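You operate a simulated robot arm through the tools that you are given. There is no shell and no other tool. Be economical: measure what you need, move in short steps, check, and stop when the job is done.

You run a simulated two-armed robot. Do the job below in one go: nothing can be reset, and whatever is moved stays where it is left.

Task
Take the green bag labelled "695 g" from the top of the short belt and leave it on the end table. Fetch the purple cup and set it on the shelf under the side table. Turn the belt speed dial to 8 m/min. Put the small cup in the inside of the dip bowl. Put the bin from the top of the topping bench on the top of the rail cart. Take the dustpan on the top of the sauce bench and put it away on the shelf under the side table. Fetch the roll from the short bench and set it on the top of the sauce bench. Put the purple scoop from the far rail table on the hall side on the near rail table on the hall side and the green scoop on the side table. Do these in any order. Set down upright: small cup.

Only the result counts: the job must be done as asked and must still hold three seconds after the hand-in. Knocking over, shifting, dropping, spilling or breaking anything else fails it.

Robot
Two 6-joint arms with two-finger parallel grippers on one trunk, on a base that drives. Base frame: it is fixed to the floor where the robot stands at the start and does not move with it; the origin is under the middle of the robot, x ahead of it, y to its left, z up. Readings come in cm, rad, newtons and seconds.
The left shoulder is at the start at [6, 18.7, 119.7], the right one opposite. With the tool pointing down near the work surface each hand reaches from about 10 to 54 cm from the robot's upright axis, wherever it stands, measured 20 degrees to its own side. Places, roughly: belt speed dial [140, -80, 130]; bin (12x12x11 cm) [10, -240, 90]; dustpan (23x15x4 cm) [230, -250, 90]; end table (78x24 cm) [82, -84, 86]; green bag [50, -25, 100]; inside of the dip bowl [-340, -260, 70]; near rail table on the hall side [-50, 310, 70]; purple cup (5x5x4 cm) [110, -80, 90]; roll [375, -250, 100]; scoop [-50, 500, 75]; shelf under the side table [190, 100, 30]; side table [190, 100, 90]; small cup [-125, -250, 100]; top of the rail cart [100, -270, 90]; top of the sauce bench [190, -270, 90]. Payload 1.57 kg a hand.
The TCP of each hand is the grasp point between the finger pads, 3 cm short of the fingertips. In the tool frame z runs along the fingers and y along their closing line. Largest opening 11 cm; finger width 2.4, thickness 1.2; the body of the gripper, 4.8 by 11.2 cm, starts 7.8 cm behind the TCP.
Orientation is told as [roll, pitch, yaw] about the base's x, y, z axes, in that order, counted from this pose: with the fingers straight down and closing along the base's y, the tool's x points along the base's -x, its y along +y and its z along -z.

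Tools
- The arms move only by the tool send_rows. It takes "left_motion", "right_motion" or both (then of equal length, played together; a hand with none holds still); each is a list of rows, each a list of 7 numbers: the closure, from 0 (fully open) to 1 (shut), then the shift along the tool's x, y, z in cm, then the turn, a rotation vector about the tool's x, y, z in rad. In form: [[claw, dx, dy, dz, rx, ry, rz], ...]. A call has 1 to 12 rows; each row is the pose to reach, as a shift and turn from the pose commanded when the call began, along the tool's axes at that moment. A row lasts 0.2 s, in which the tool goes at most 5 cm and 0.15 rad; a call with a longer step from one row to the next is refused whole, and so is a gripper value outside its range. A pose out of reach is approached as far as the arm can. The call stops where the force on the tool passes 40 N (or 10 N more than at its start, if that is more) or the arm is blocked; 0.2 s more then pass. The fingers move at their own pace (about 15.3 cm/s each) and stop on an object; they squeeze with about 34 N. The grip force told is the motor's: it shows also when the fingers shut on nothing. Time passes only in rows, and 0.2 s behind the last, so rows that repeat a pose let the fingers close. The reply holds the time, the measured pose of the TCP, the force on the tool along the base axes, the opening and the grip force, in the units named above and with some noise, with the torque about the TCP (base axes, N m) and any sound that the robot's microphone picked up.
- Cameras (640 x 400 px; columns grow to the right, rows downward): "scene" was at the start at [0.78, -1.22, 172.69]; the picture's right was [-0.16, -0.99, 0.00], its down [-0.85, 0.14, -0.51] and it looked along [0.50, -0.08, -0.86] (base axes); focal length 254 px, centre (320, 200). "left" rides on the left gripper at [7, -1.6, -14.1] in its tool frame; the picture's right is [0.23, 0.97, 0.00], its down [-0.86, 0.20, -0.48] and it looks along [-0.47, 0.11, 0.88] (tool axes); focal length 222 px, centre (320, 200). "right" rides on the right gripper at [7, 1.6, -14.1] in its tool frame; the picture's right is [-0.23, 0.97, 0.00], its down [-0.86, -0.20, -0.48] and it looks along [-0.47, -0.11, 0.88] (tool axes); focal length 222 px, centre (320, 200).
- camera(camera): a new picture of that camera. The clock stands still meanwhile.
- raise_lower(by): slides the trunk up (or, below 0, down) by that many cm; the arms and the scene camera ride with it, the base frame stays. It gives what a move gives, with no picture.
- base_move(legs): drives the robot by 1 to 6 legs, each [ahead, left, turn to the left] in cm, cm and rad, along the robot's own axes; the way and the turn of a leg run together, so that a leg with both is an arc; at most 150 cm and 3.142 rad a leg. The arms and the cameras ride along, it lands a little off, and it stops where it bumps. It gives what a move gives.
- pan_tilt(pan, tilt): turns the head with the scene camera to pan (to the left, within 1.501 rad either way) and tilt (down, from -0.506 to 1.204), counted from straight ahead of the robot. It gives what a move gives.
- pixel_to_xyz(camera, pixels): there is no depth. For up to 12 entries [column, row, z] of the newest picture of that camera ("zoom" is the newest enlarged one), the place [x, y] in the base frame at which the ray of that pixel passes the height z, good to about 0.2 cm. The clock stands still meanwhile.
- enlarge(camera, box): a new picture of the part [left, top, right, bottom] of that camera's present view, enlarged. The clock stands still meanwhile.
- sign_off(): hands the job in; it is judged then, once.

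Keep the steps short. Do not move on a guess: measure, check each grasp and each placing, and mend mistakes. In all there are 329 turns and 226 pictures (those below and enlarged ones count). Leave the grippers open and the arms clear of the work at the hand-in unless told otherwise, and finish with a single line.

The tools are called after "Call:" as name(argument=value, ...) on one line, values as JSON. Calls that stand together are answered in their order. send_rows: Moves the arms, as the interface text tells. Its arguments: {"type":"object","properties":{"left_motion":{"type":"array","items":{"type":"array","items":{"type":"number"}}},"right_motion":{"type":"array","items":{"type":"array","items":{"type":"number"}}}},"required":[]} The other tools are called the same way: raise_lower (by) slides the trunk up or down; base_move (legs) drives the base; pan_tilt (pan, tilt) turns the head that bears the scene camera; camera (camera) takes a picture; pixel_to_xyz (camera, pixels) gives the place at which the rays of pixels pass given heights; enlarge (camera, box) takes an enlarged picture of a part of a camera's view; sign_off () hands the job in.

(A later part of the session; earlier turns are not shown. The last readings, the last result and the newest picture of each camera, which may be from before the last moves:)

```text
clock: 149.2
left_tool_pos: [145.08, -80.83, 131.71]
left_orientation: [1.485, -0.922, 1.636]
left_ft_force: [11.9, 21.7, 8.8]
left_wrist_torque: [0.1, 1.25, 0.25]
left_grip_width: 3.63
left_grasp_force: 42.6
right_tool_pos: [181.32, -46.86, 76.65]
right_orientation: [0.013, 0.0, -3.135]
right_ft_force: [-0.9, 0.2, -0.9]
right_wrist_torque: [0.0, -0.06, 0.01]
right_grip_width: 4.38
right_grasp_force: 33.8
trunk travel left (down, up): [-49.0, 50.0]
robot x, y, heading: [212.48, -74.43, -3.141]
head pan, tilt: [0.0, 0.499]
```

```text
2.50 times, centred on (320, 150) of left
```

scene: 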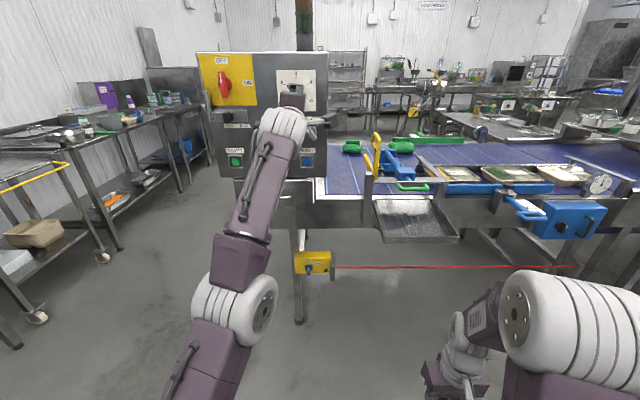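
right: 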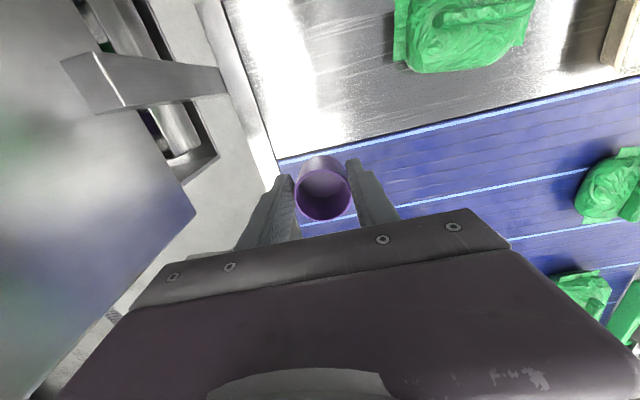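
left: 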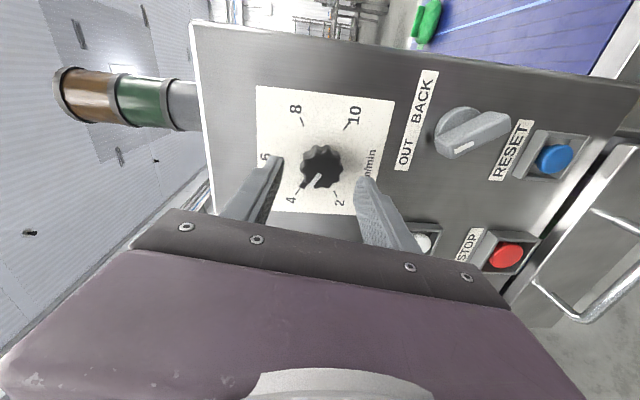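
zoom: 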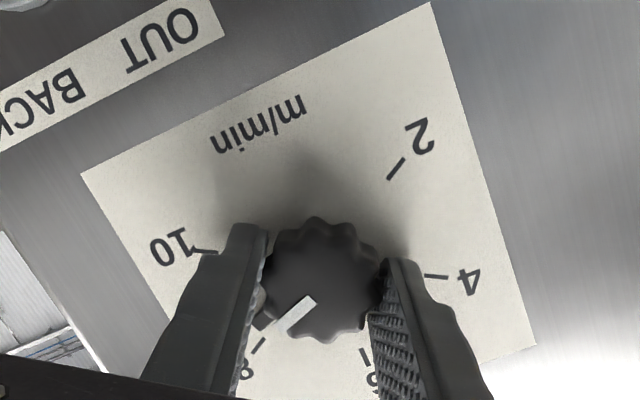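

The white mark lies on the 8 tick. I open and back off 8 cm, then read the dial.

Call:
send_rows(left_motion=[[0.6, 0, 0, 0, 0, 0, 0], [0.45, 0, 0, 0, 0, 0, 0], [0.45, 0, 0, 0, 0, 0, 0]])

Call:
base_move(legs=[[-15, 0, 0]])

Call:
camera(camera="left")

```text
clock: 150.0
left_tool_pos: [145.08, -80.99, 131.54]
left_orientation: [1.474, -0.924, 1.646]
left_ft_force: [28.9, 17.9, -14.1]
left_wrist_torque: [-0.26, 0.27, -0.13]
left_grip_width: 3.98
left_grasp_force: 0.1
right_tool_pos: [181.34, -46.99, 76.61]
right_orientation: [0.01, 0.001, -3.136]
right_ft_force: [-0.1, -1.0, -0.2]
right_wrist_torque: [0.01, 0.0, -0.03]
right_grip_width: 4.37
right_grasp_force: 33.8
trunk travel left (down, up): [-49.0, 50.0]
robot x, y, heading: [211.94, -74.26, -3.131]
head pan, tilt: [0.0, 0.499]
```

```text
clock: 151.4
left_tool_pos: [159.97, -81.41, 131.41]
left_orientation: [1.477, -0.93, 1.645]
left_ft_force: [0.2, -0.6, -1.0]
left_wrist_torque: [-0.02, 0.02, 0.0]
left_grip_width: 6.04
left_grasp_force: 0.2
right_tool_pos: [196.33, -47.16, 76.65]
right_orientation: [0.007, 0.003, -3.14]
right_ft_force: [-0.1, -0.2, -0.4]
right_wrist_torque: [0.01, -0.02, 0.04]
right_grip_width: 4.39
right_grasp_force: 34.3
trunk travel left (down, up): [-49.0, 50.0]
robot x, y, heading: [227.36, -74.27, -3.142]
head pan, tilt: [0.0, 0.499]
```

```text
139 pictures are left
```

left: 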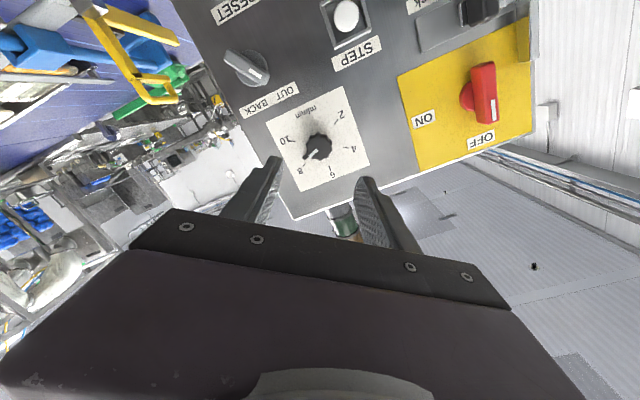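

Call:
enlarge(camera="left", box=[264, 90, 376, 190])

```text
4.00 times, centred on (320, 140) of left
```

zoom: 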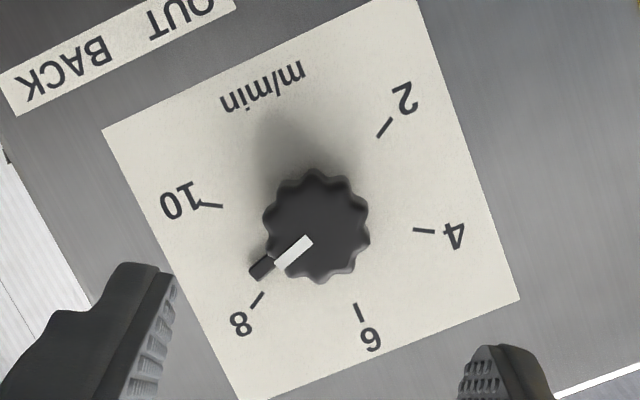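

By geometry the pointer is at about 72° - some 12° past the 8 tick. I will correct it: rotate the open grip 0.5 rad further for finger room, advance 13 cm and look.

Call:
send_rows(left_motion=[[0.45, 0, 0, 0, 0, 0, 0.13], [0.45, 0, 0, 0, 0, 0, 0.26], [0.45, 0, 0, 0, 0, 0, 0.39], [0.45, 0, 0, 0, 0, 0, 0.5]])

Call:
base_move(legs=[[10, 0, 0]])

Call:
camera(camera="left")

```text
clock: 152.4
left_tool_pos: [159.87, -81.5, 131.45]
left_orientation: [1.507, -0.429, 1.595]
left_ft_force: [-0.2, -0.9, 0.4]
left_wrist_torque: [-0.01, 0.0, -0.04]
left_grip_width: 6.04
left_grasp_force: 0.1
right_tool_pos: [196.5, -47.06, 76.5]
right_orientation: [0.006, 0.004, -3.14]
right_ft_force: [0.0, -0.1, -0.3]
right_wrist_torque: [-0.01, 0.02, -0.01]
right_grip_width: 4.4
right_grasp_force: 34.1
trunk travel left (down, up): [-49.0, 50.0]
robot x, y, heading: [227.63, -74.12, -3.142]
head pan, tilt: [0.0, 0.499]
```

```text
clock: 153.6
left_tool_pos: [149.97, -81.61, 131.41]
left_orientation: [1.506, -0.431, 1.596]
left_ft_force: [-0.6, 0.5, 0.1]
left_wrist_torque: [0.01, 0.01, 0.0]
left_grip_width: 6.03
left_grasp_force: 0.1
right_tool_pos: [186.42, -47.18, 76.52]
right_orientation: [0.008, 0.004, -3.138]
right_ft_force: [-0.3, 0.4, -0.3]
right_wrist_torque: [0.0, -0.03, 0.02]
right_grip_width: 4.36
right_grasp_force: 33.7
trunk travel left (down, up): [-49.0, 50.0]
robot x, y, heading: [217.72, -74.55, -3.136]
head pan, tilt: [0.0, 0.499]
```

```text
137 pictures are left
```

left: 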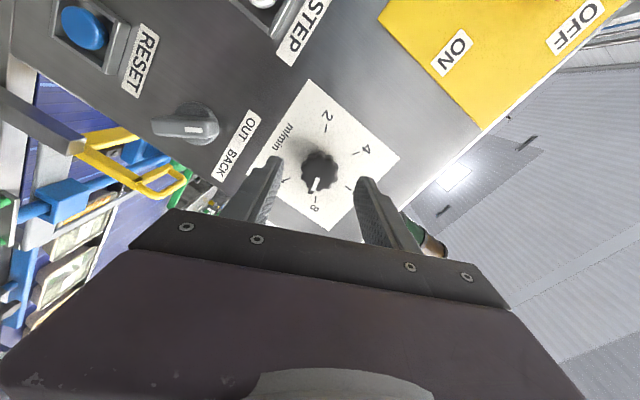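

Centred. I advance 4.2 cm and close.

Call:
base_move(legs=[[4.2, 0, 0]])

Call:
enlarge(camera="left", box=[208, 70, 432, 230])

```text
clock: 154.4
left_tool_pos: [145.63, -81.69, 131.22]
left_orientation: [1.507, -0.43, 1.597]
left_ft_force: [-0.1, -0.1, -0.3]
left_wrist_torque: [0.02, 0.01, 0.03]
left_grip_width: 6.06
left_grasp_force: 0.1
right_tool_pos: [182.18, -47.1, 76.49]
right_orientation: [0.006, 0.005, -3.139]
right_ft_force: [-0.4, 0.4, -1.0]
right_wrist_torque: [-0.04, 0.0, -0.03]
right_grip_width: 4.37
right_grasp_force: 33.1
trunk travel left (down, up): [-49.0, 50.0]
robot x, y, heading: [213.8, -74.13, -3.137]
head pan, tilt: [0.0, 0.499]
```

```text
2.50 times, centred on (320, 150) of left
```

zoom: 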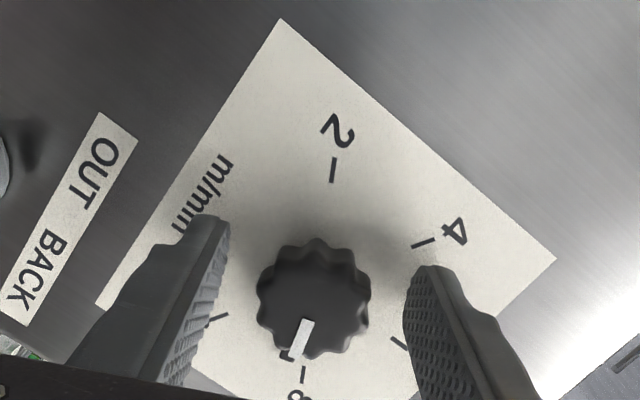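

I enlarge more to measure the mark against the 8 tick.

Call:
enlarge(camera="left", box=[272, 130, 384, 230])

```text
4.00 times, centred on (328, 180) of left
```

zoom: 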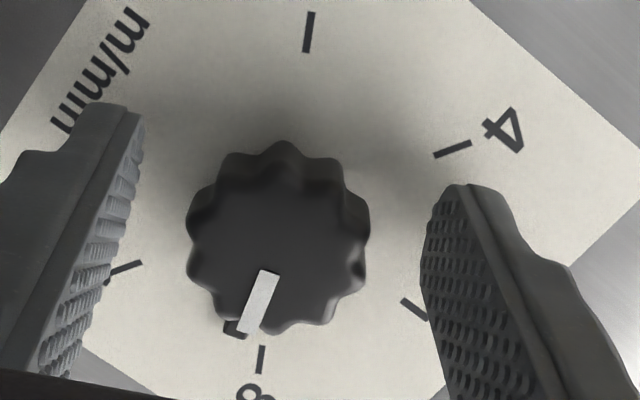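

The mark sits ~10° past 8. I close on the knob and turn 0.17 rad back.

Call:
send_rows(left_motion=[[0.7, 0, 0, 0, 0, 0, 0], [1, 0, 0, 0, 0, 0, 0], [1, 0, 0, 0, 0, 0, 0]])

Call:
enlarge(camera="left", box=[272, 130, 384, 230])

Call:
send_rows(left_motion=[[1, 0, 0, 0, 0, 0, -0.09], [1, 0, 0, 0, 0, 0, -0.17], [1, 0, 0, 0, 0, 0, -0.17]])

Call:
enlarge(camera="left", box=[272, 130, 384, 230])

```text
clock: 155.2
left_tool_pos: [145.63, -81.6, 131.32]
left_orientation: [1.505, -0.431, 1.598]
left_ft_force: [-1.3, -0.7, -4.4]
left_wrist_torque: [-0.04, 0.75, 0.21]
left_grip_width: 3.66
left_grasp_force: 43.2
right_tool_pos: [182.19, -47.3, 76.6]
right_orientation: [0.006, 0.003, -3.139]
right_ft_force: [0.0, -0.2, -0.2]
right_wrist_torque: [-0.03, 0.06, 0.01]
right_grip_width: 4.36
right_grasp_force: 34.1
trunk travel left (down, up): [-49.0, 50.0]
robot x, y, heading: [213.55, -74.44, -3.14]
head pan, tilt: [0.0, 0.499]
```

```text
4.00 times, centred on (328, 180) of left
```

zoom: 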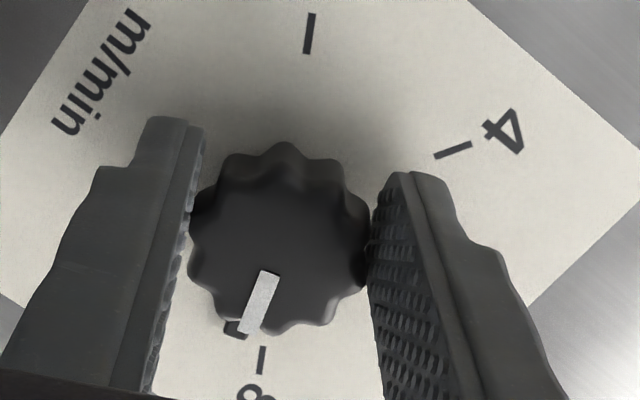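

```text
clock: 156.1
left_tool_pos: [145.66, -81.48, 131.2]
left_orientation: [1.495, -0.6, 1.616]
left_ft_force: [5.5, 1.3, -16.4]
left_wrist_torque: [-0.11, 0.76, -0.14]
left_grip_width: 3.66
left_grasp_force: 43.2
right_tool_pos: [182.22, -47.28, 76.58]
right_orientation: [0.008, 0.006, -3.137]
right_ft_force: [-0.6, -0.5, 0.5]
right_wrist_torque: [0.01, 0.02, -0.01]
right_grip_width: 4.36
right_grasp_force: 33.9
trunk travel left (down, up): [-49.0, 50.0]
robot x, y, heading: [213.85, -74.25, -3.136]
head pan, tilt: [0.0, 0.499]
```

```text
4.00 times, centred on (328, 180) of left
```

zoom: 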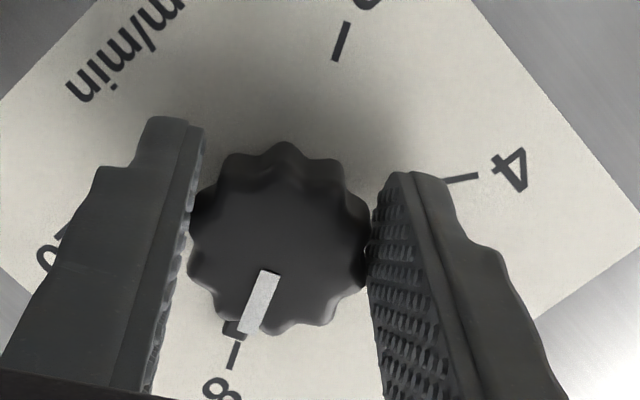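

Mark and tick 8 now line up. I open, back off 15 cm and read.

Call:
send_rows(left_motion=[[0.6, 0, 0, 0, 0, 0, 0], [0.45, 0, 0, 0, 0, 0, 0], [0.45, 0, 0, 0, 0, 0, 0]])

Call:
base_move(legs=[[-16, 0, 0]])

Call:
enlarge(camera="left", box=[264, 90, 376, 190])

```text
clock: 156.8
left_tool_pos: [145.75, -81.58, 131.43]
left_orientation: [1.5, -0.601, 1.61]
left_ft_force: [-0.5, -0.1, -0.2]
left_wrist_torque: [0.01, 0.02, 0.01]
left_grip_width: 6.04
left_grasp_force: 0.0
right_tool_pos: [182.28, -47.2, 76.62]
right_orientation: [0.007, 0.003, -3.136]
right_ft_force: [-0.5, 0.0, 0.3]
right_wrist_torque: [0.0, 0.01, -0.04]
right_grip_width: 4.38
right_grasp_force: 33.7
trunk travel left (down, up): [-49.0, 50.0]
robot x, y, heading: [213.53, -74.44, -3.136]
head pan, tilt: [0.0, 0.499]
```

```text
clock: 158.3
left_tool_pos: [162.07, -81.5, 131.45]
left_orientation: [1.502, -0.601, 1.612]
left_ft_force: [-0.2, -0.1, 0.2]
left_wrist_torque: [0.0, -0.01, 0.03]
left_grip_width: 6.04
left_grasp_force: 0.1
right_tool_pos: [198.37, -47.21, 76.61]
right_orientation: [0.006, 0.002, -3.136]
right_ft_force: [-1.0, 0.4, -0.2]
right_wrist_torque: [-0.02, -0.02, -0.03]
right_grip_width: 4.36
right_grasp_force: 34.3
trunk travel left (down, up): [-49.0, 50.0]
robot x, y, heading: [229.89, -74.24, -3.134]
head pan, tilt: [0.0, 0.499]
```

```text
4.00 times, centred on (320, 140) of left
```

zoom: 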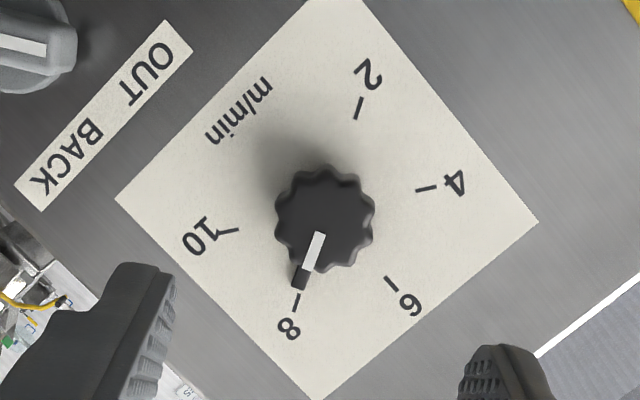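

The dial reads 8. Now I fold the left hand down again while drawing it in.

Call:
send_rows(left_motion=[[0.3, 1.8, -1.1, -1.9, 0.113, 0.078, 0], [0, 3.7, -2.1, -3.8, 0.226, 0.155, 0], [0, 5.5, -3.2, -5.7, 0.339, 0.233, 0], [0, 7.4, -4.3, -7.6, 0.452, 0.311, 0], [0, 9.2, -5.4, -9.5, 0.565, 0.389, 0], [0, 11.1, -6.4, -11.3, 0.679, 0.466, 0], [0, 12.9, -7.5, -13.2, 0.792, 0.544, 0], [0, 14.8, -8.6, -15.1, 0.905, 0.622, 0], [0, 16.6, -9.7, -17, 1.018, 0.7, 0], [0, 18.5, -10.7, -18.9, 1.131, 0.777, 0], [0, 20.3, -11.8, -20.8, 1.244, 0.855, 0]])

Call:
raise_lower(by=30)

Call:
pan_tilt(pan=1.4, tilt=0.6)

Call:
camera(camera="scene")

```text
clock: 160.7
left_tool_pos: [185.6, -91.77, 108.98]
left_orientation: [0.004, -0.002, 2.174]
left_ft_force: [0.3, -0.3, 0.2]
left_wrist_torque: [-0.02, 0.02, 0.02]
left_grip_width: 10.99
left_grasp_force: 0.0
left hand out of reach, approached as far as the arm can: row 5, 6, 7, 8, 9, 10, 11
right_tool_pos: [198.25, -47.19, 76.61]
right_orientation: [0.007, 0.003, -3.136]
right_ft_force: [0.3, 0.7, -0.6]
right_wrist_torque: [0.02, 0.01, 0.0]
right_grip_width: 4.39
right_grasp_force: 34.1
trunk travel left (down, up): [-49.0, 50.0]
robot x, y, heading: [229.18, -74.44, -3.136]
head pan, tilt: [0.0, 0.499]
```

```text
clock: 163.7
left_tool_pos: [185.56, -91.7, 139.05]
left_orientation: [0.005, -0.003, 2.174]
left_ft_force: [0.9, 0.2, 1.3]
left_wrist_torque: [0.0, 0.02, 0.01]
left_grip_width: 11.01
left_grasp_force: 0.0
right_tool_pos: [198.15, -47.18, 106.49]
right_orientation: [0.008, 0.006, -3.137]
right_ft_force: [0.4, 0.2, -0.3]
right_wrist_torque: [0.01, 0.01, -0.02]
right_grip_width: 4.37
right_grasp_force: 33.6
trunk travel left (down, up): [-79.0, 20.0]
robot x, y, heading: [229.39, -74.33, -3.137]
head pan, tilt: [0.0, 0.499]
```

```text
clock: 165.2
left_tool_pos: [185.52, -91.7, 139.1]
left_orientation: [0.005, -0.003, 2.175]
left_ft_force: [-0.3, -0.2, 1.5]
left_wrist_torque: [-0.02, 0.02, -0.01]
left_grip_width: 10.99
left_grasp_force: 0.0
right_tool_pos: [198.24, -47.23, 106.58]
right_orientation: [0.008, 0.006, -3.136]
right_ft_force: [0.8, 0.2, 0.1]
right_wrist_torque: [0.02, 0.0, -0.03]
right_grip_width: 4.38
right_grasp_force: 34.0
trunk travel left (down, up): [-79.0, 20.0]
robot x, y, heading: [229.42, -73.93, -3.135]
head pan, tilt: [1.4, 0.6]
```

```text
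131 pictures are left
```

scene: 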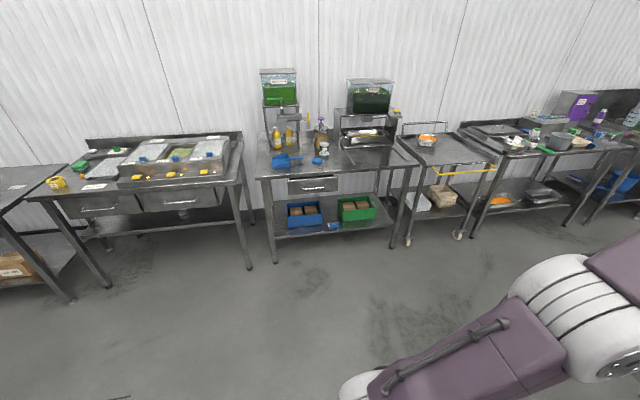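

I see the benches; the blue dustpan lies at about (285,160). I lower the left hand, straighten it, turn left to face the benches and drive up.

Call:
send_rows(left_motion=[[0, 0, 0, 4, 0, 0, -0.14], [0, 0, 0, 8, 0, 0, -0.28], [0, 0, 0, 12, 0, 0, -0.42], [0, 0, 0, 16, 0, 0, -0.56], [0, 0, 0, 20, 0, 0, -0.7], [0, 0, 0, 22, 0, 0, -0.84], [0, 0, 0, 22, 0, 0, -0.97]])

Call:
base_move(legs=[[0, 0, 1.565], [100, 0, 0]])

Call:
pan_tilt(pan=0.0, tilt=0.7)

Call:
camera(camera="scene")

```text
clock: 166.8
left_tool_pos: [185.32, -91.71, 116.92]
left_orientation: [0.0, -0.006, -3.135]
left_ft_force: [0.3, 0.3, 0.5]
left_wrist_torque: [0.0, 0.03, -0.01]
left_grip_width: 11.02
left_grasp_force: 0.1
right_tool_pos: [198.26, -47.18, 106.58]
right_orientation: [0.007, 0.004, -3.136]
right_ft_force: [-0.6, 0.1, -0.9]
right_wrist_torque: [-0.01, 0.0, 0.01]
right_grip_width: 4.35
right_grasp_force: 34.2
trunk travel left (down, up): [-79.0, 20.0]
robot x, y, heading: [229.72, -74.07, -3.134]
head pan, tilt: [1.4, 0.6]
```

```text
clock: 175.8
left_tool_pos: [246.93, -217.3, 117.17]
left_orientation: [0.0, -0.006, -1.572]
left_ft_force: [0.6, 0.0, 0.3]
left_wrist_torque: [-0.02, 0.01, -0.03]
left_grip_width: 11.03
left_grasp_force: 0.0
right_tool_pos: [202.48, -204.17, 106.67]
right_orientation: [0.008, 0.004, -1.572]
right_ft_force: [0.0, -0.4, -0.9]
right_wrist_torque: [0.0, -0.05, 0.02]
right_grip_width: 4.38
right_grasp_force: 33.6
trunk travel left (down, up): [-79.0, 20.0]
robot x, y, heading: [229.42, -173.35, -1.571]
head pan, tilt: [1.4, 0.6]
```

```text
clock: 177.3
left_tool_pos: [246.74, -217.43, 117.08]
left_orientation: [0.0, -0.007, -1.576]
left_ft_force: [0.3, 0.5, 0.8]
left_wrist_torque: [0.0, 0.0, -0.01]
left_grip_width: 11.0
left_grasp_force: 0.0
right_tool_pos: [202.44, -204.25, 106.61]
right_orientation: [0.007, 0.005, -1.571]
right_ft_force: [0.2, 0.7, 0.3]
right_wrist_torque: [0.01, -0.01, 0.02]
right_grip_width: 4.37
right_grasp_force: 34.3
trunk travel left (down, up): [-79.0, 20.0]
robot x, y, heading: [229.66, -173.29, -1.575]
head pan, tilt: [0.0, 0.7]
```

```text
130 pictures are left
```

scene: 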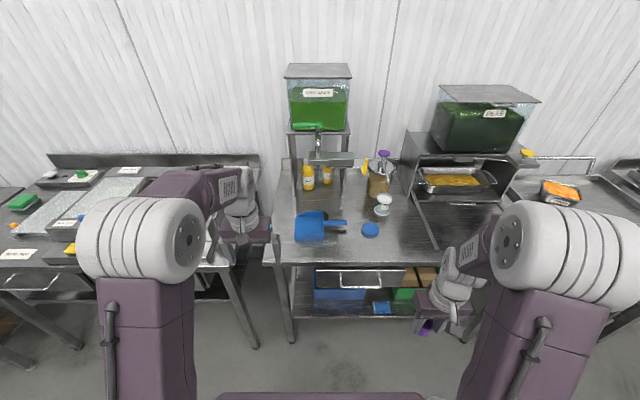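

Dustpan is at (318,228). I enlarge it and measure bench edges.

Call:
enlarge(camera="scene", box=[256, 170, 448, 290])

Call:
pixel_to_xyz(camera="scene", pixels=[[295, 240, 89], [330, 238, 89], [347, 222, 91], [297, 215, 89], [325, 212, 89], [275, 262, 89], [430, 262, 89], [370, 230, 90], [383, 212, 89]])

```text
3.33 times, centred on (352, 230) of scene
```

zoom: 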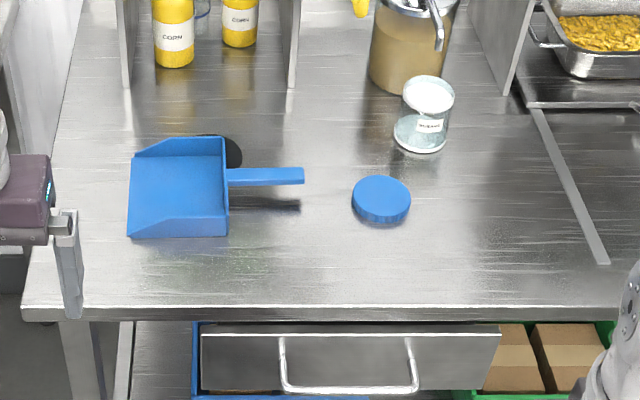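

```text
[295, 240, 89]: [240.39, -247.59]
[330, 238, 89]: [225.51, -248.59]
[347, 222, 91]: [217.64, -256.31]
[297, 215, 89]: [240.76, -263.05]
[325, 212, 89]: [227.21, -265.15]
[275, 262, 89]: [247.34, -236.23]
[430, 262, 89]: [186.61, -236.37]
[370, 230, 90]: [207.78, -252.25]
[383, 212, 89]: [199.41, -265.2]
```

The dustpan's handle runs from (226,-257) to (215,-257), raised. I pull the left hand back, shift the robot right 18 and ahead 30.

Call:
send_rows(left_motion=[[0, 3, 0, 0, 0, 0, -0.14], [0, 6, 0, 0, 0, 0, -0.28], [0, 9, 0, 0, 0, 0, -0.42], [0, 10, 0, 0, 0, 0, -0.56], [0, 10, 0, 0, 0, 0, -0.7], [0, 10, 0, 0, 0, 0, -0.84], [0, 10, 0, 0, 0, 0, -0.98], [0, 10, 0, 0, 0, 0, -1.12], [0, 10, 0, 0, 0, 0, -1.26], [0, 10, 0, 0, 0, 0, -1.4], [0, 10, 0, 0, 0, 0, -1.5], [0, 10, 0, 0, 0, 0, -1.571]])

Call:
base_move(legs=[[0, -18, 0], [31, 0, 0]])

Call:
camera(camera="left")

Call:
camera(camera="scene")

```text
clock: 179.9
left_tool_pos: [246.9, -207.31, 116.99]
left_orientation: [-0.004, 0.0, -0.002]
left_ft_force: [0.2, 0.1, -1.3]
left_wrist_torque: [0.01, 0.01, 0.03]
left_grip_width: 11.01
left_grasp_force: 0.1
right_tool_pos: [202.52, -204.16, 106.56]
right_orientation: [0.008, 0.004, -1.571]
right_ft_force: [-0.3, 0.2, -0.4]
right_wrist_torque: [-0.02, 0.03, 0.02]
right_grip_width: 4.37
right_grasp_force: 34.1
trunk travel left (down, up): [-79.0, 20.0]
robot x, y, heading: [229.63, -172.89, -1.57]
head pan, tilt: [0.0, 0.7]
```

```text
clock: 183.1
left_tool_pos: [228.96, -238.03, 117.0]
left_orientation: [-0.008, 0.001, 0.0]
left_ft_force: [-0.3, 0.8, 0.0]
left_wrist_torque: [0.03, 0.0, 0.03]
left_grip_width: 10.98
left_grasp_force: 0.0
right_tool_pos: [184.52, -235.08, 106.56]
right_orientation: [0.007, 0.003, -1.568]
right_ft_force: [0.0, 0.9, -1.1]
right_wrist_torque: [-0.01, 0.0, -0.01]
right_grip_width: 4.36
right_grasp_force: 34.2
trunk travel left (down, up): [-79.0, 20.0]
robot x, y, heading: [211.5, -204.3, -1.577]
head pan, tilt: [0.0, 0.7]
```

```text
128 pictures are left
```

left: 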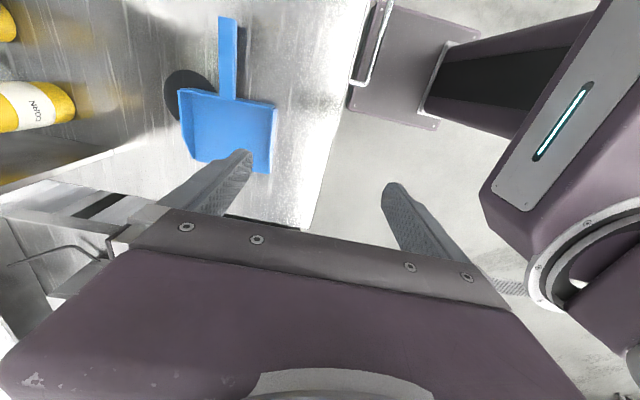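

```text
127 pictures are left
```

scene: 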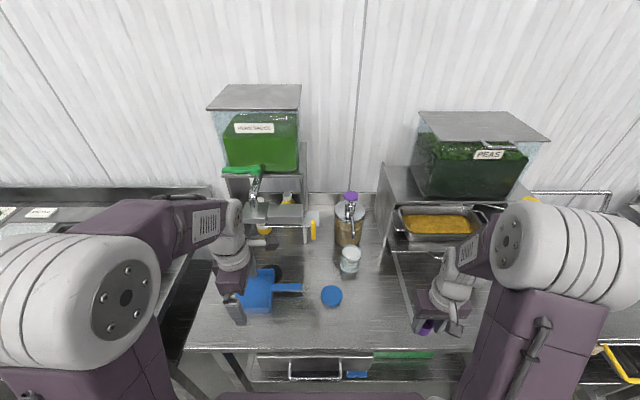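

I triangulate the handle: left image tip (227,20), joint (229,95); scene tip (303,288), joint (274,288).

Call:
pixel_to_xyz(camera="left", pixels=[[227, 18, 90], [227, 18, 93], [227, 18, 96], [229, 95, 90], [229, 95, 93], [229, 95, 96], [228, 55, 92]])

Call:
pixel_to_xyz(camera="scene", pixels=[[303, 288, 90], [303, 288, 93], [303, 288, 96], [274, 288, 90], [274, 288, 93], [274, 288, 96]])

Call:
enlarge(camera="scene", box=[224, 240, 352, 320])

```text
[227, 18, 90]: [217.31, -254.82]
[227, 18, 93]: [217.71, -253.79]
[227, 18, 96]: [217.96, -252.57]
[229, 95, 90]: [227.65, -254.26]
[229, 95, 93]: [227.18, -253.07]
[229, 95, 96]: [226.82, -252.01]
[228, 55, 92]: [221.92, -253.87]
```

```text
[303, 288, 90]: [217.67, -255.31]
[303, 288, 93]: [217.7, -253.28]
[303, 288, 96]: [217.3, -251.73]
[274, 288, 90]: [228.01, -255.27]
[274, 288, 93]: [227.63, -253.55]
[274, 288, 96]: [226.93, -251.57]
```

```text
5.00 times, centred on (288, 280) of scene
```

zoom: 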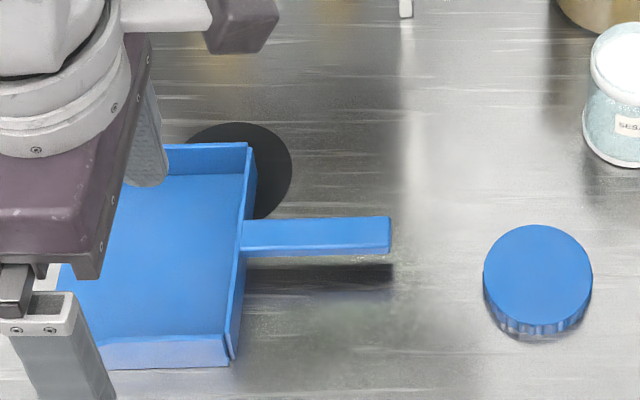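

Handle: z≈92, x 217.7-227.5, y≈-254. I move over (224.5,-254) and lower to z 97.

Call:
send_rows(left_motion=[[0, 1.2, -4, 0, 0, 0, 0], [0, 2.4, -8, 0, 0, 0, 0], [0, 3.6, -12, 0, 0, 0, 0], [0.3, 4.5, -16, 0, 0, 0, 0], [0.5, 4.5, -16, 4, 0, 0, 0], [0.5, 4.5, -16, 8, 0, 0, 0], [0.5, 4.5, -16, 12, 0, 0, 0], [0.5, 4.5, -16, 16, 0, 0, 0], [0.5, 4.5, -16, 19.5, 0, 0, 0]])

Call:
enlarge(camera="left", box=[160, 0, 480, 240])

Call:
enlarge(camera="scene", box=[208, 220, 368, 320])

```text
clock: 184.3
left_tool_pos: [224.52, -253.27, 114.71]
left_orientation: [-0.017, -0.001, 0.001]
left_ft_force: [-1.7, 28.9, 19.9]
left_wrist_torque: [-2.48, -0.84, 0.34]
left_grip_width: 4.34
left_grasp_force: 0.1
right_tool_pos: [184.45, -234.38, 106.83]
right_orientation: [0.007, -0.002, -1.57]
right_ft_force: [-0.5, 0.0, 0.3]
right_wrist_torque: [0.03, 0.0, 0.01]
right_grip_width: 4.36
right_grasp_force: 34.2
trunk travel left (down, up): [-79.0, 20.0]
robot x, y, heading: [211.85, -203.79, -1.573]
head pan, tilt: [0.0, 0.7]
stopped in row 6 (left hand): the force on the tool passed its limit at 85 N (the readings are from after the stop); the commanded pose is now the measured one
```

```text
1.67 times, centred on (320, 120) of left
```

zoom: 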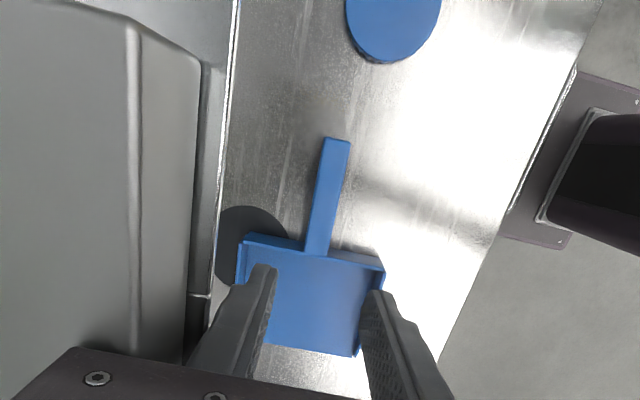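

```text
4.00 times, centred on (288, 270) of scene
```

zoom: 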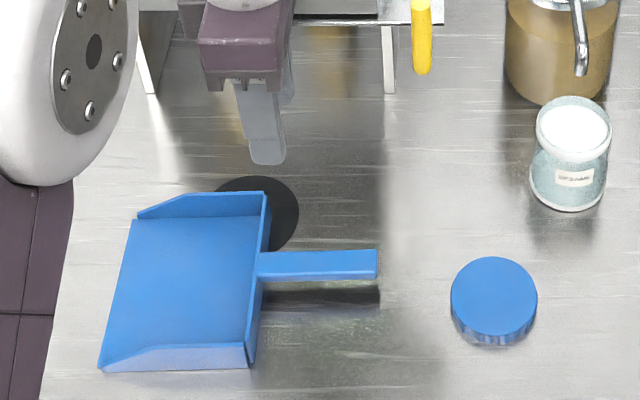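

The gripper met the tap shelf of the green dispenser. I draw the hand 7 cm toward me at once and check the dispenser stands.

Call:
send_rows(left_motion=[[0.5, 0, 3, 0, 0, 0, 0], [0.4, 0, 7, 0, 0, 0, 0], [0.4, 0, 7, -2, 0, 0, 0]])

Call:
camera(camera="scene")

Call:
enlarge(camera="scene", box=[192, 80, 352, 320])

```text
clock: 184.8
left_tool_pos: [224.24, -251.74, 114.59]
left_orientation: [-0.043, 0.0, -0.002]
left_ft_force: [0.2, 0.3, 0.2]
left_wrist_torque: [-0.05, 0.02, -0.01]
left_grip_width: 6.6
left_grasp_force: 0.1
right_tool_pos: [184.57, -235.14, 106.42]
right_orientation: [0.007, 0.006, -1.569]
right_ft_force: [-0.9, 0.3, -0.8]
right_wrist_torque: [0.01, -0.02, 0.0]
right_grip_width: 4.38
right_grasp_force: 34.1
trunk travel left (down, up): [-79.0, 20.0]
robot x, y, heading: [211.49, -204.3, -1.572]
head pan, tilt: [0.0, 0.7]
stopped in row 2 (left hand): the force on the tool passed its limit at 59 N (the readings are from after the stop); the commanded pose is now the measured one
```

```text
123 pictures are left
```

scene: 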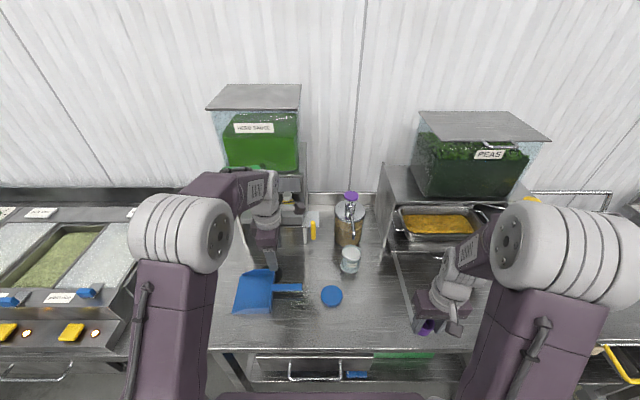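

```text
1.67 times, centred on (272, 200) of scene
```

zoom: 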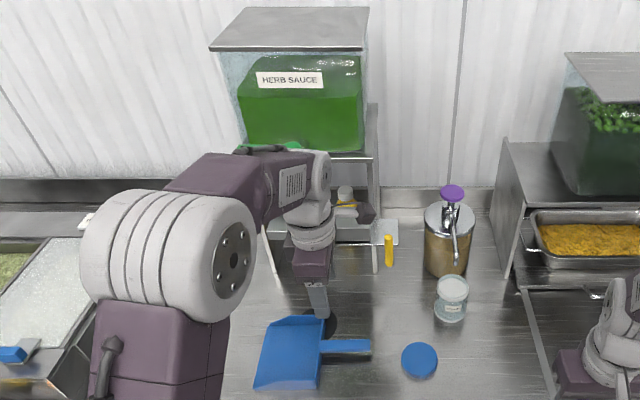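

The dispenser looks unmoved (lid edges still at 207-301). The retreat met something; I zoom in on the hand.

Call:
enlarge(camera="scene", box=[208, 150, 336, 280])

Call:
camera(camera="left")

```text
3.08 times, centred on (272, 215) of scene
```

zoom: 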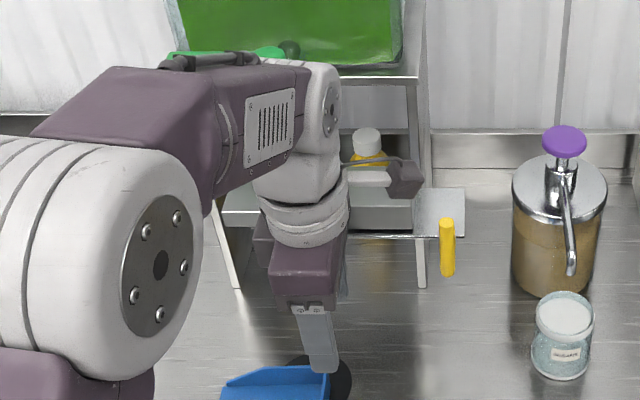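

```text
120 pictures are left
```

left: 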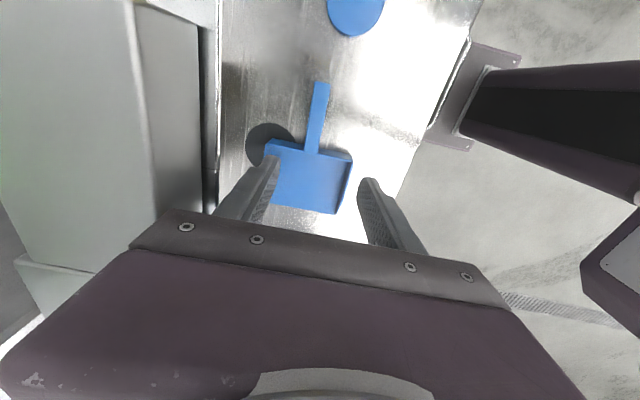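

I retreat in small steps of 1 cm.

Call:
send_rows(left_motion=[[0.4, 0, 1, 0, 0, 0, 0], [0.4, 0, 2, 0, 0, 0, 0], [0.4, 0, 3, 0, 0, 0, 0], [0.4, 0, 4, 0, 0, 0, 0], [0.4, 0, 5, 0, 0, 0, 0]])

```text
clock: 186.0
left_tool_pos: [224.42, -246.59, 114.47]
left_orientation: [-0.043, 0.0, -0.002]
left_ft_force: [0.5, -0.1, -0.2]
left_wrist_torque: [-0.02, 0.02, -0.03]
left_grip_width: 6.61
left_grasp_force: 0.1
right_tool_pos: [184.61, -235.06, 106.62]
right_orientation: [0.008, 0.005, -1.569]
right_ft_force: [-0.6, 0.0, -0.6]
right_wrist_torque: [-0.02, 0.02, 0.0]
right_grip_width: 4.36
right_grasp_force: 34.3
trunk travel left (down, up): [-79.0, 20.0]
robot x, y, heading: [212.02, -203.75, -1.57]
head pan, tilt: [0.0, 0.7]
```

Free now. I measure the pan's near side wall from both cameras for a wall grasp.

Call:
enlarge(camera="left", box=[200, 100, 392, 240])

Call:
enlarge(camera="scene", box=[208, 250, 320, 330])

```text
2.86 times, centred on (296, 170) of left
```

zoom: 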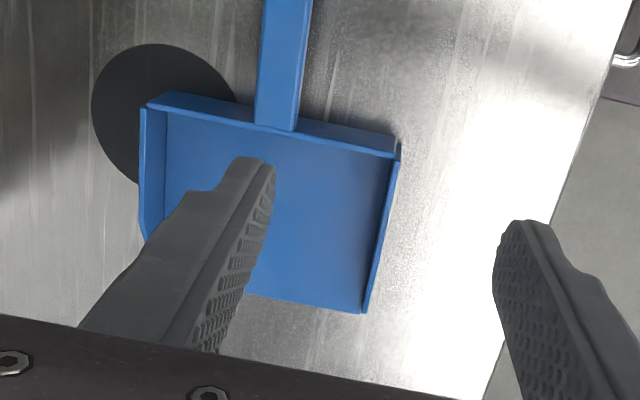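

```text
5.00 times, centred on (264, 290) of scene
```

zoom: 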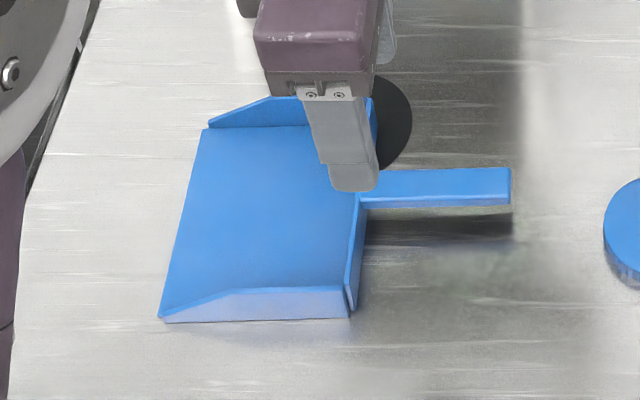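

Call:
pixel_to_xyz(camera="left", pixels=[[322.3, 152.5, 90], [322.3, 152.5, 93], [322.3, 152.5, 95], [311.8, 208.5, 89], [319, 172, 92], [319, 172, 90]])

Call:
pixel_to_xyz(camera="scene", pixels=[[269, 308, 90], [269, 308, 93], [269, 308, 95], [232.5, 313.5, 89], [256, 308, 92]])

```text
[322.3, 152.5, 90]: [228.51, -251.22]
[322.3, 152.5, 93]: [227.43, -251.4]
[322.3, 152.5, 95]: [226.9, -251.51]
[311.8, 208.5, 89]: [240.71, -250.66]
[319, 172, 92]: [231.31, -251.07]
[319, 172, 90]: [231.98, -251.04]
```

```text
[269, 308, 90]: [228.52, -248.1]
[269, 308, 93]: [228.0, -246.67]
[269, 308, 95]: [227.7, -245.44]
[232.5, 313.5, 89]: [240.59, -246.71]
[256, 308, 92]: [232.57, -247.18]
```

Call:
pixel_to_xyz(camera="left", pixels=[[280.3, 144.8, 92], [280, 100, 92], [236, 137, 93], [234, 190, 90]])

Call:
pixel_to_xyz(camera="scene", pixels=[[272, 288, 92], [253, 269, 93], [242, 274, 92]])

```text
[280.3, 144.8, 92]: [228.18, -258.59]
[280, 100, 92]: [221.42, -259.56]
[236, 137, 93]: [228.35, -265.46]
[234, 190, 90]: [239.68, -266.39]
```

```text
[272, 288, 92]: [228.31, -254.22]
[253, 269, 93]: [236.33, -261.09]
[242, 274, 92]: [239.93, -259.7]
```

The left projections used the picture from before the retreat; corrected, the near wall is at y≈-246.5, x 228-240, top z≈93. I go over (231,-246.5), level the hand and lower to z 97.5.

Call:
send_rows(left_motion=[[0.5, -3, 0, 0, -0.02, 0, 0], [0.5, -6.6, 0, 0, -0.043, 0, 0], [0.5, -6.6, 0, 4, -0.043, 0, 0], [0.5, -6.6, 0, 8, -0.043, 0, 0], [0.5, -6.6, 0, 12, -0.043, 0, 0], [0.5, -6.6, 0, 17, -0.043, 0, 0]])

Call:
enlarge(camera="left", box=[160, 60, 480, 260])

Call:
enlarge(camera="scene", box=[208, 250, 320, 330])

```text
clock: 187.4
left_tool_pos: [231.01, -247.44, 97.28]
left_orientation: [0.002, 0.0, -0.001]
left_ft_force: [-0.6, -0.6, -0.1]
left_wrist_torque: [0.03, -0.03, 0.02]
left_grip_width: 5.49
left_grasp_force: 0.0
right_tool_pos: [184.65, -235.31, 106.42]
right_orientation: [0.008, 0.008, -1.569]
right_ft_force: [-0.8, -0.2, 0.1]
right_wrist_torque: [0.03, 0.01, 0.04]
right_grip_width: 4.37
right_grasp_force: 33.7
trunk travel left (down, up): [-79.0, 20.0]
robot x, y, heading: [211.89, -203.97, -1.57]
head pan, tilt: [0.0, 0.7]
```

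```text
2.00 times, centred on (320, 160) of left
```

zoom: 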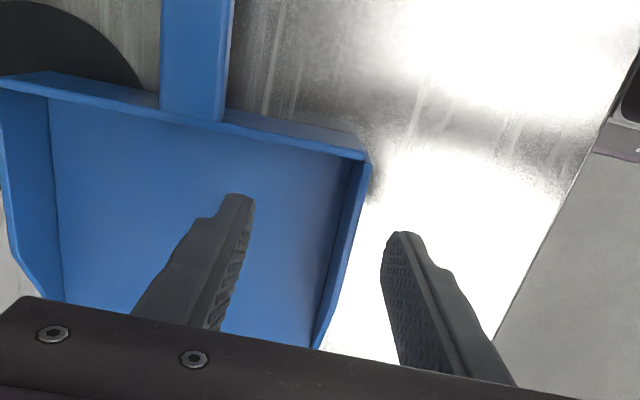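

```text
5.00 times, centred on (264, 290) of scene
```

zoom: 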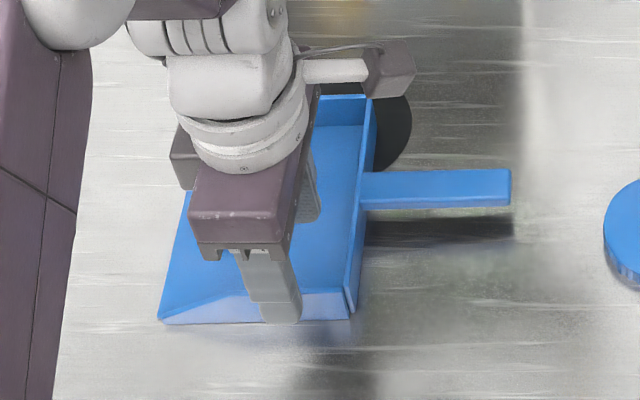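

The wall is between the fingers. I shift 0.8 cm toward me, lower 3.8 cm in small rows, then close.

Call:
send_rows(left_motion=[[0.5, 0, 0.8, 1, 0, 0, 0], [0.5, 0, 0.8, 2, 0, 0, 0], [0.5, 0, 0.8, 3, 0, 0, 0], [0.5, 0, 0.8, 3.5, 0, 0, 0], [0.5, 0, 0.8, 3.9, 0, 0, 0]])

Call:
enlarge(camera="left", box=[160, 60, 480, 260])

```text
clock: 188.6
left_tool_pos: [230.97, -246.67, 93.49]
left_orientation: [-0.003, 0.0, -0.001]
left_ft_force: [0.1, 0.1, -0.2]
left_wrist_torque: [0.01, 0.0, -0.01]
left_grip_width: 5.53
left_grasp_force: 0.1
right_tool_pos: [184.58, -235.08, 106.52]
right_orientation: [0.009, 0.005, -1.569]
right_ft_force: [-0.3, 0.3, -0.5]
right_wrist_torque: [0.01, -0.03, -0.03]
right_grip_width: 4.39
right_grasp_force: 34.3
trunk travel left (down, up): [-79.0, 20.0]
robot x, y, heading: [211.24, -203.73, -1.567]
head pan, tilt: [0.0, 0.7]
```

```text
2.00 times, centred on (320, 160) of left
```

zoom: 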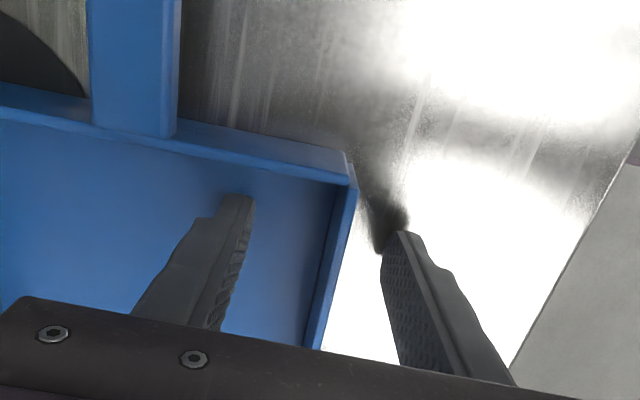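

Lower 0.5 more and close.

Call:
send_rows(left_motion=[[0.5, 0, 0, 0.5, 0, 0, 0], [0.8, 0, 0, 0.5, 0, 0, 0], [1, 0, 0, 0.5, 0, 0, 0], [1, 0, 0, 0.5, 0, 0, 0]])

Call:
send_rows(left_motion=[[1, 0, 0, -1, 0, 0, 0], [1, 0, 1, -3, 0, 0, 0], [1, 0, 2, -6, 0, 0, 0], [1, 0, 4, -9, 0, 0, 0]])

Call:
camera(camera="scene")

```text
clock: 189.7
left_tool_pos: [230.87, -246.13, 93.28]
left_orientation: [-0.001, -0.001, -0.003]
left_ft_force: [0.0, 8.6, 25.9]
left_wrist_torque: [0.31, 0.22, -0.08]
left_grip_width: 0.3
left_grasp_force: 24.1
right_tool_pos: [184.38, -234.82, 106.65]
right_orientation: [0.009, 0.003, -1.569]
right_ft_force: [0.0, 0.0, 0.1]
right_wrist_torque: [0.02, 0.0, 0.0]
right_grip_width: 4.39
right_grasp_force: 34.2
trunk travel left (down, up): [-79.0, 20.0]
robot x, y, heading: [211.26, -204.02, -1.569]
head pan, tilt: [0.0, 0.7]
stopped in row 4 (left hand): the force on the tool passed its limit at 40 N (the readings are from after the stop); the commanded pose is now the measured one
```

```text
clock: 190.7
left_tool_pos: [231.12, -242.44, 102.25]
left_orientation: [0.005, 0.0, -0.002]
left_ft_force: [-0.4, 0.2, -0.3]
left_wrist_torque: [0.06, 0.03, -0.01]
left_grip_width: 0.34
left_grasp_force: 24.0
right_tool_pos: [184.77, -234.89, 106.58]
right_orientation: [0.008, 0.003, -1.57]
right_ft_force: [1.1, 0.0, -0.3]
right_wrist_torque: [-0.03, 0.01, 0.01]
right_grip_width: 4.39
right_grasp_force: 34.1
trunk travel left (down, up): [-79.0, 20.0]
robot x, y, heading: [211.38, -203.6, -1.571]
head pan, tilt: [0.0, 0.7]
```

```text
114 pictures are left
```

scene: 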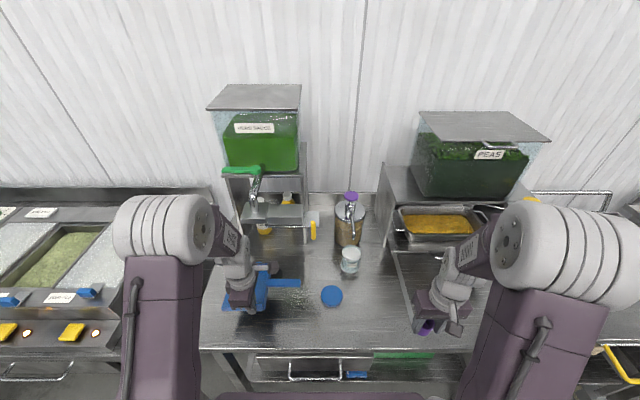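

I check whether the dustpan came along with the left camera.

Call:
camera(camera="left")

Call:
enlarge(camera="scene", box=[192, 230, 352, 330])

```text
113 pictures are left
```

left: 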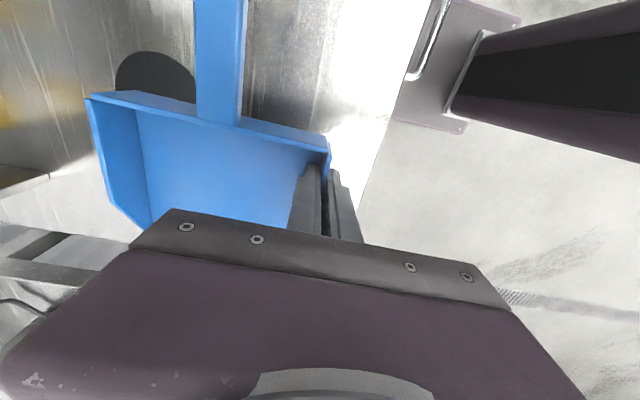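

```text
4.00 times, centred on (272, 280) of scene
```

zoom: 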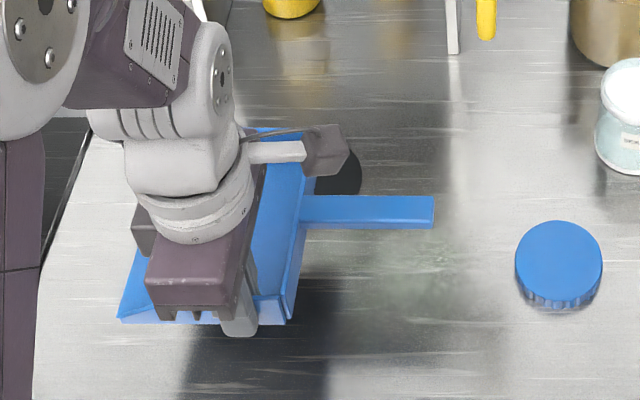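

The dustpan hangs in the grip. I raise it, back off to the aisle and turn toward the side table.

Call:
send_rows(left_motion=[[1, 0, 2, -4, 0, 0, 0], [1, 0, 4, -8, 0, 0, 0], [1, 0, 6, -11, 0, 0, 0]])

Call:
base_move(legs=[[-75, 0, 0], [0, 0, 1.571], [0, 0, 1.571]])

Call:
pan_tilt(pan=0.0, tilt=0.4)

Call:
camera(camera="scene")

```text
clock: 191.5
left_tool_pos: [230.99, -236.56, 113.21]
left_orientation: [0.002, 0.001, -0.001]
left_ft_force: [0.7, 0.8, -1.9]
left_wrist_torque: [0.07, 0.01, -0.02]
left_grip_width: 0.35
left_grasp_force: 24.5
right_tool_pos: [184.5, -235.1, 106.68]
right_orientation: [0.006, 0.004, -1.571]
right_ft_force: [-0.1, -0.2, -0.9]
right_wrist_torque: [0.01, 0.0, 0.02]
right_grip_width: 4.38
right_grasp_force: 33.7
trunk travel left (down, up): [-79.0, 20.0]
robot x, y, heading: [211.29, -204.0, -1.571]
head pan, tilt: [0.0, 0.7]
```

```text
clock: 203.3
left_tool_pos: [190.84, -97.04, 113.12]
left_orientation: [0.002, 0.001, -3.106]
left_ft_force: [0.7, 0.4, -1.3]
left_wrist_torque: [-0.1, 0.01, 0.03]
left_grip_width: 0.35
left_grasp_force: 24.2
right_tool_pos: [237.37, -96.78, 106.54]
right_orientation: [0.007, 0.005, 1.611]
right_ft_force: [-0.6, -0.7, 0.0]
right_wrist_torque: [-0.01, 0.0, -0.02]
right_grip_width: 4.36
right_grasp_force: 33.9
trunk travel left (down, up): [-79.0, 20.0]
robot x, y, heading: [211.54, -128.89, 1.609]
head pan, tilt: [0.0, 0.7]
```

```text
clock: 204.1
left_tool_pos: [190.8, -97.03, 113.15]
left_orientation: [0.003, -0.001, -3.105]
left_ft_force: [-0.4, 0.6, -1.1]
left_wrist_torque: [-0.07, -0.02, -0.03]
left_grip_width: 0.34
left_grasp_force: 24.0
right_tool_pos: [237.35, -96.85, 106.56]
right_orientation: [0.006, 0.005, 1.611]
right_ft_force: [-1.2, -1.1, 0.1]
right_wrist_torque: [0.03, 0.04, 0.03]
right_grip_width: 4.36
right_grasp_force: 34.0
trunk travel left (down, up): [-79.0, 20.0]
robot x, y, heading: [211.34, -129.55, 1.613]
head pan, tilt: [0.0, 0.4]
```

```text
111 pictures are left
```

scene: 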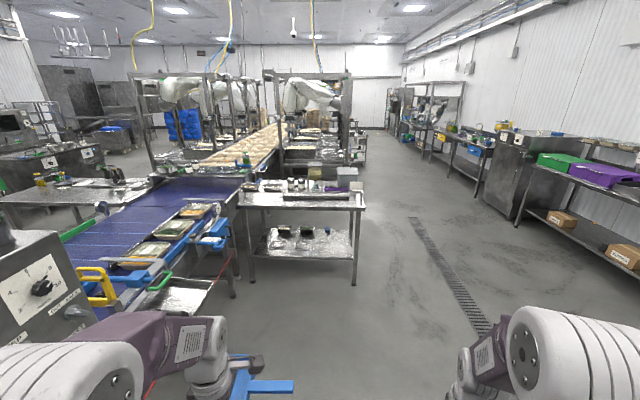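

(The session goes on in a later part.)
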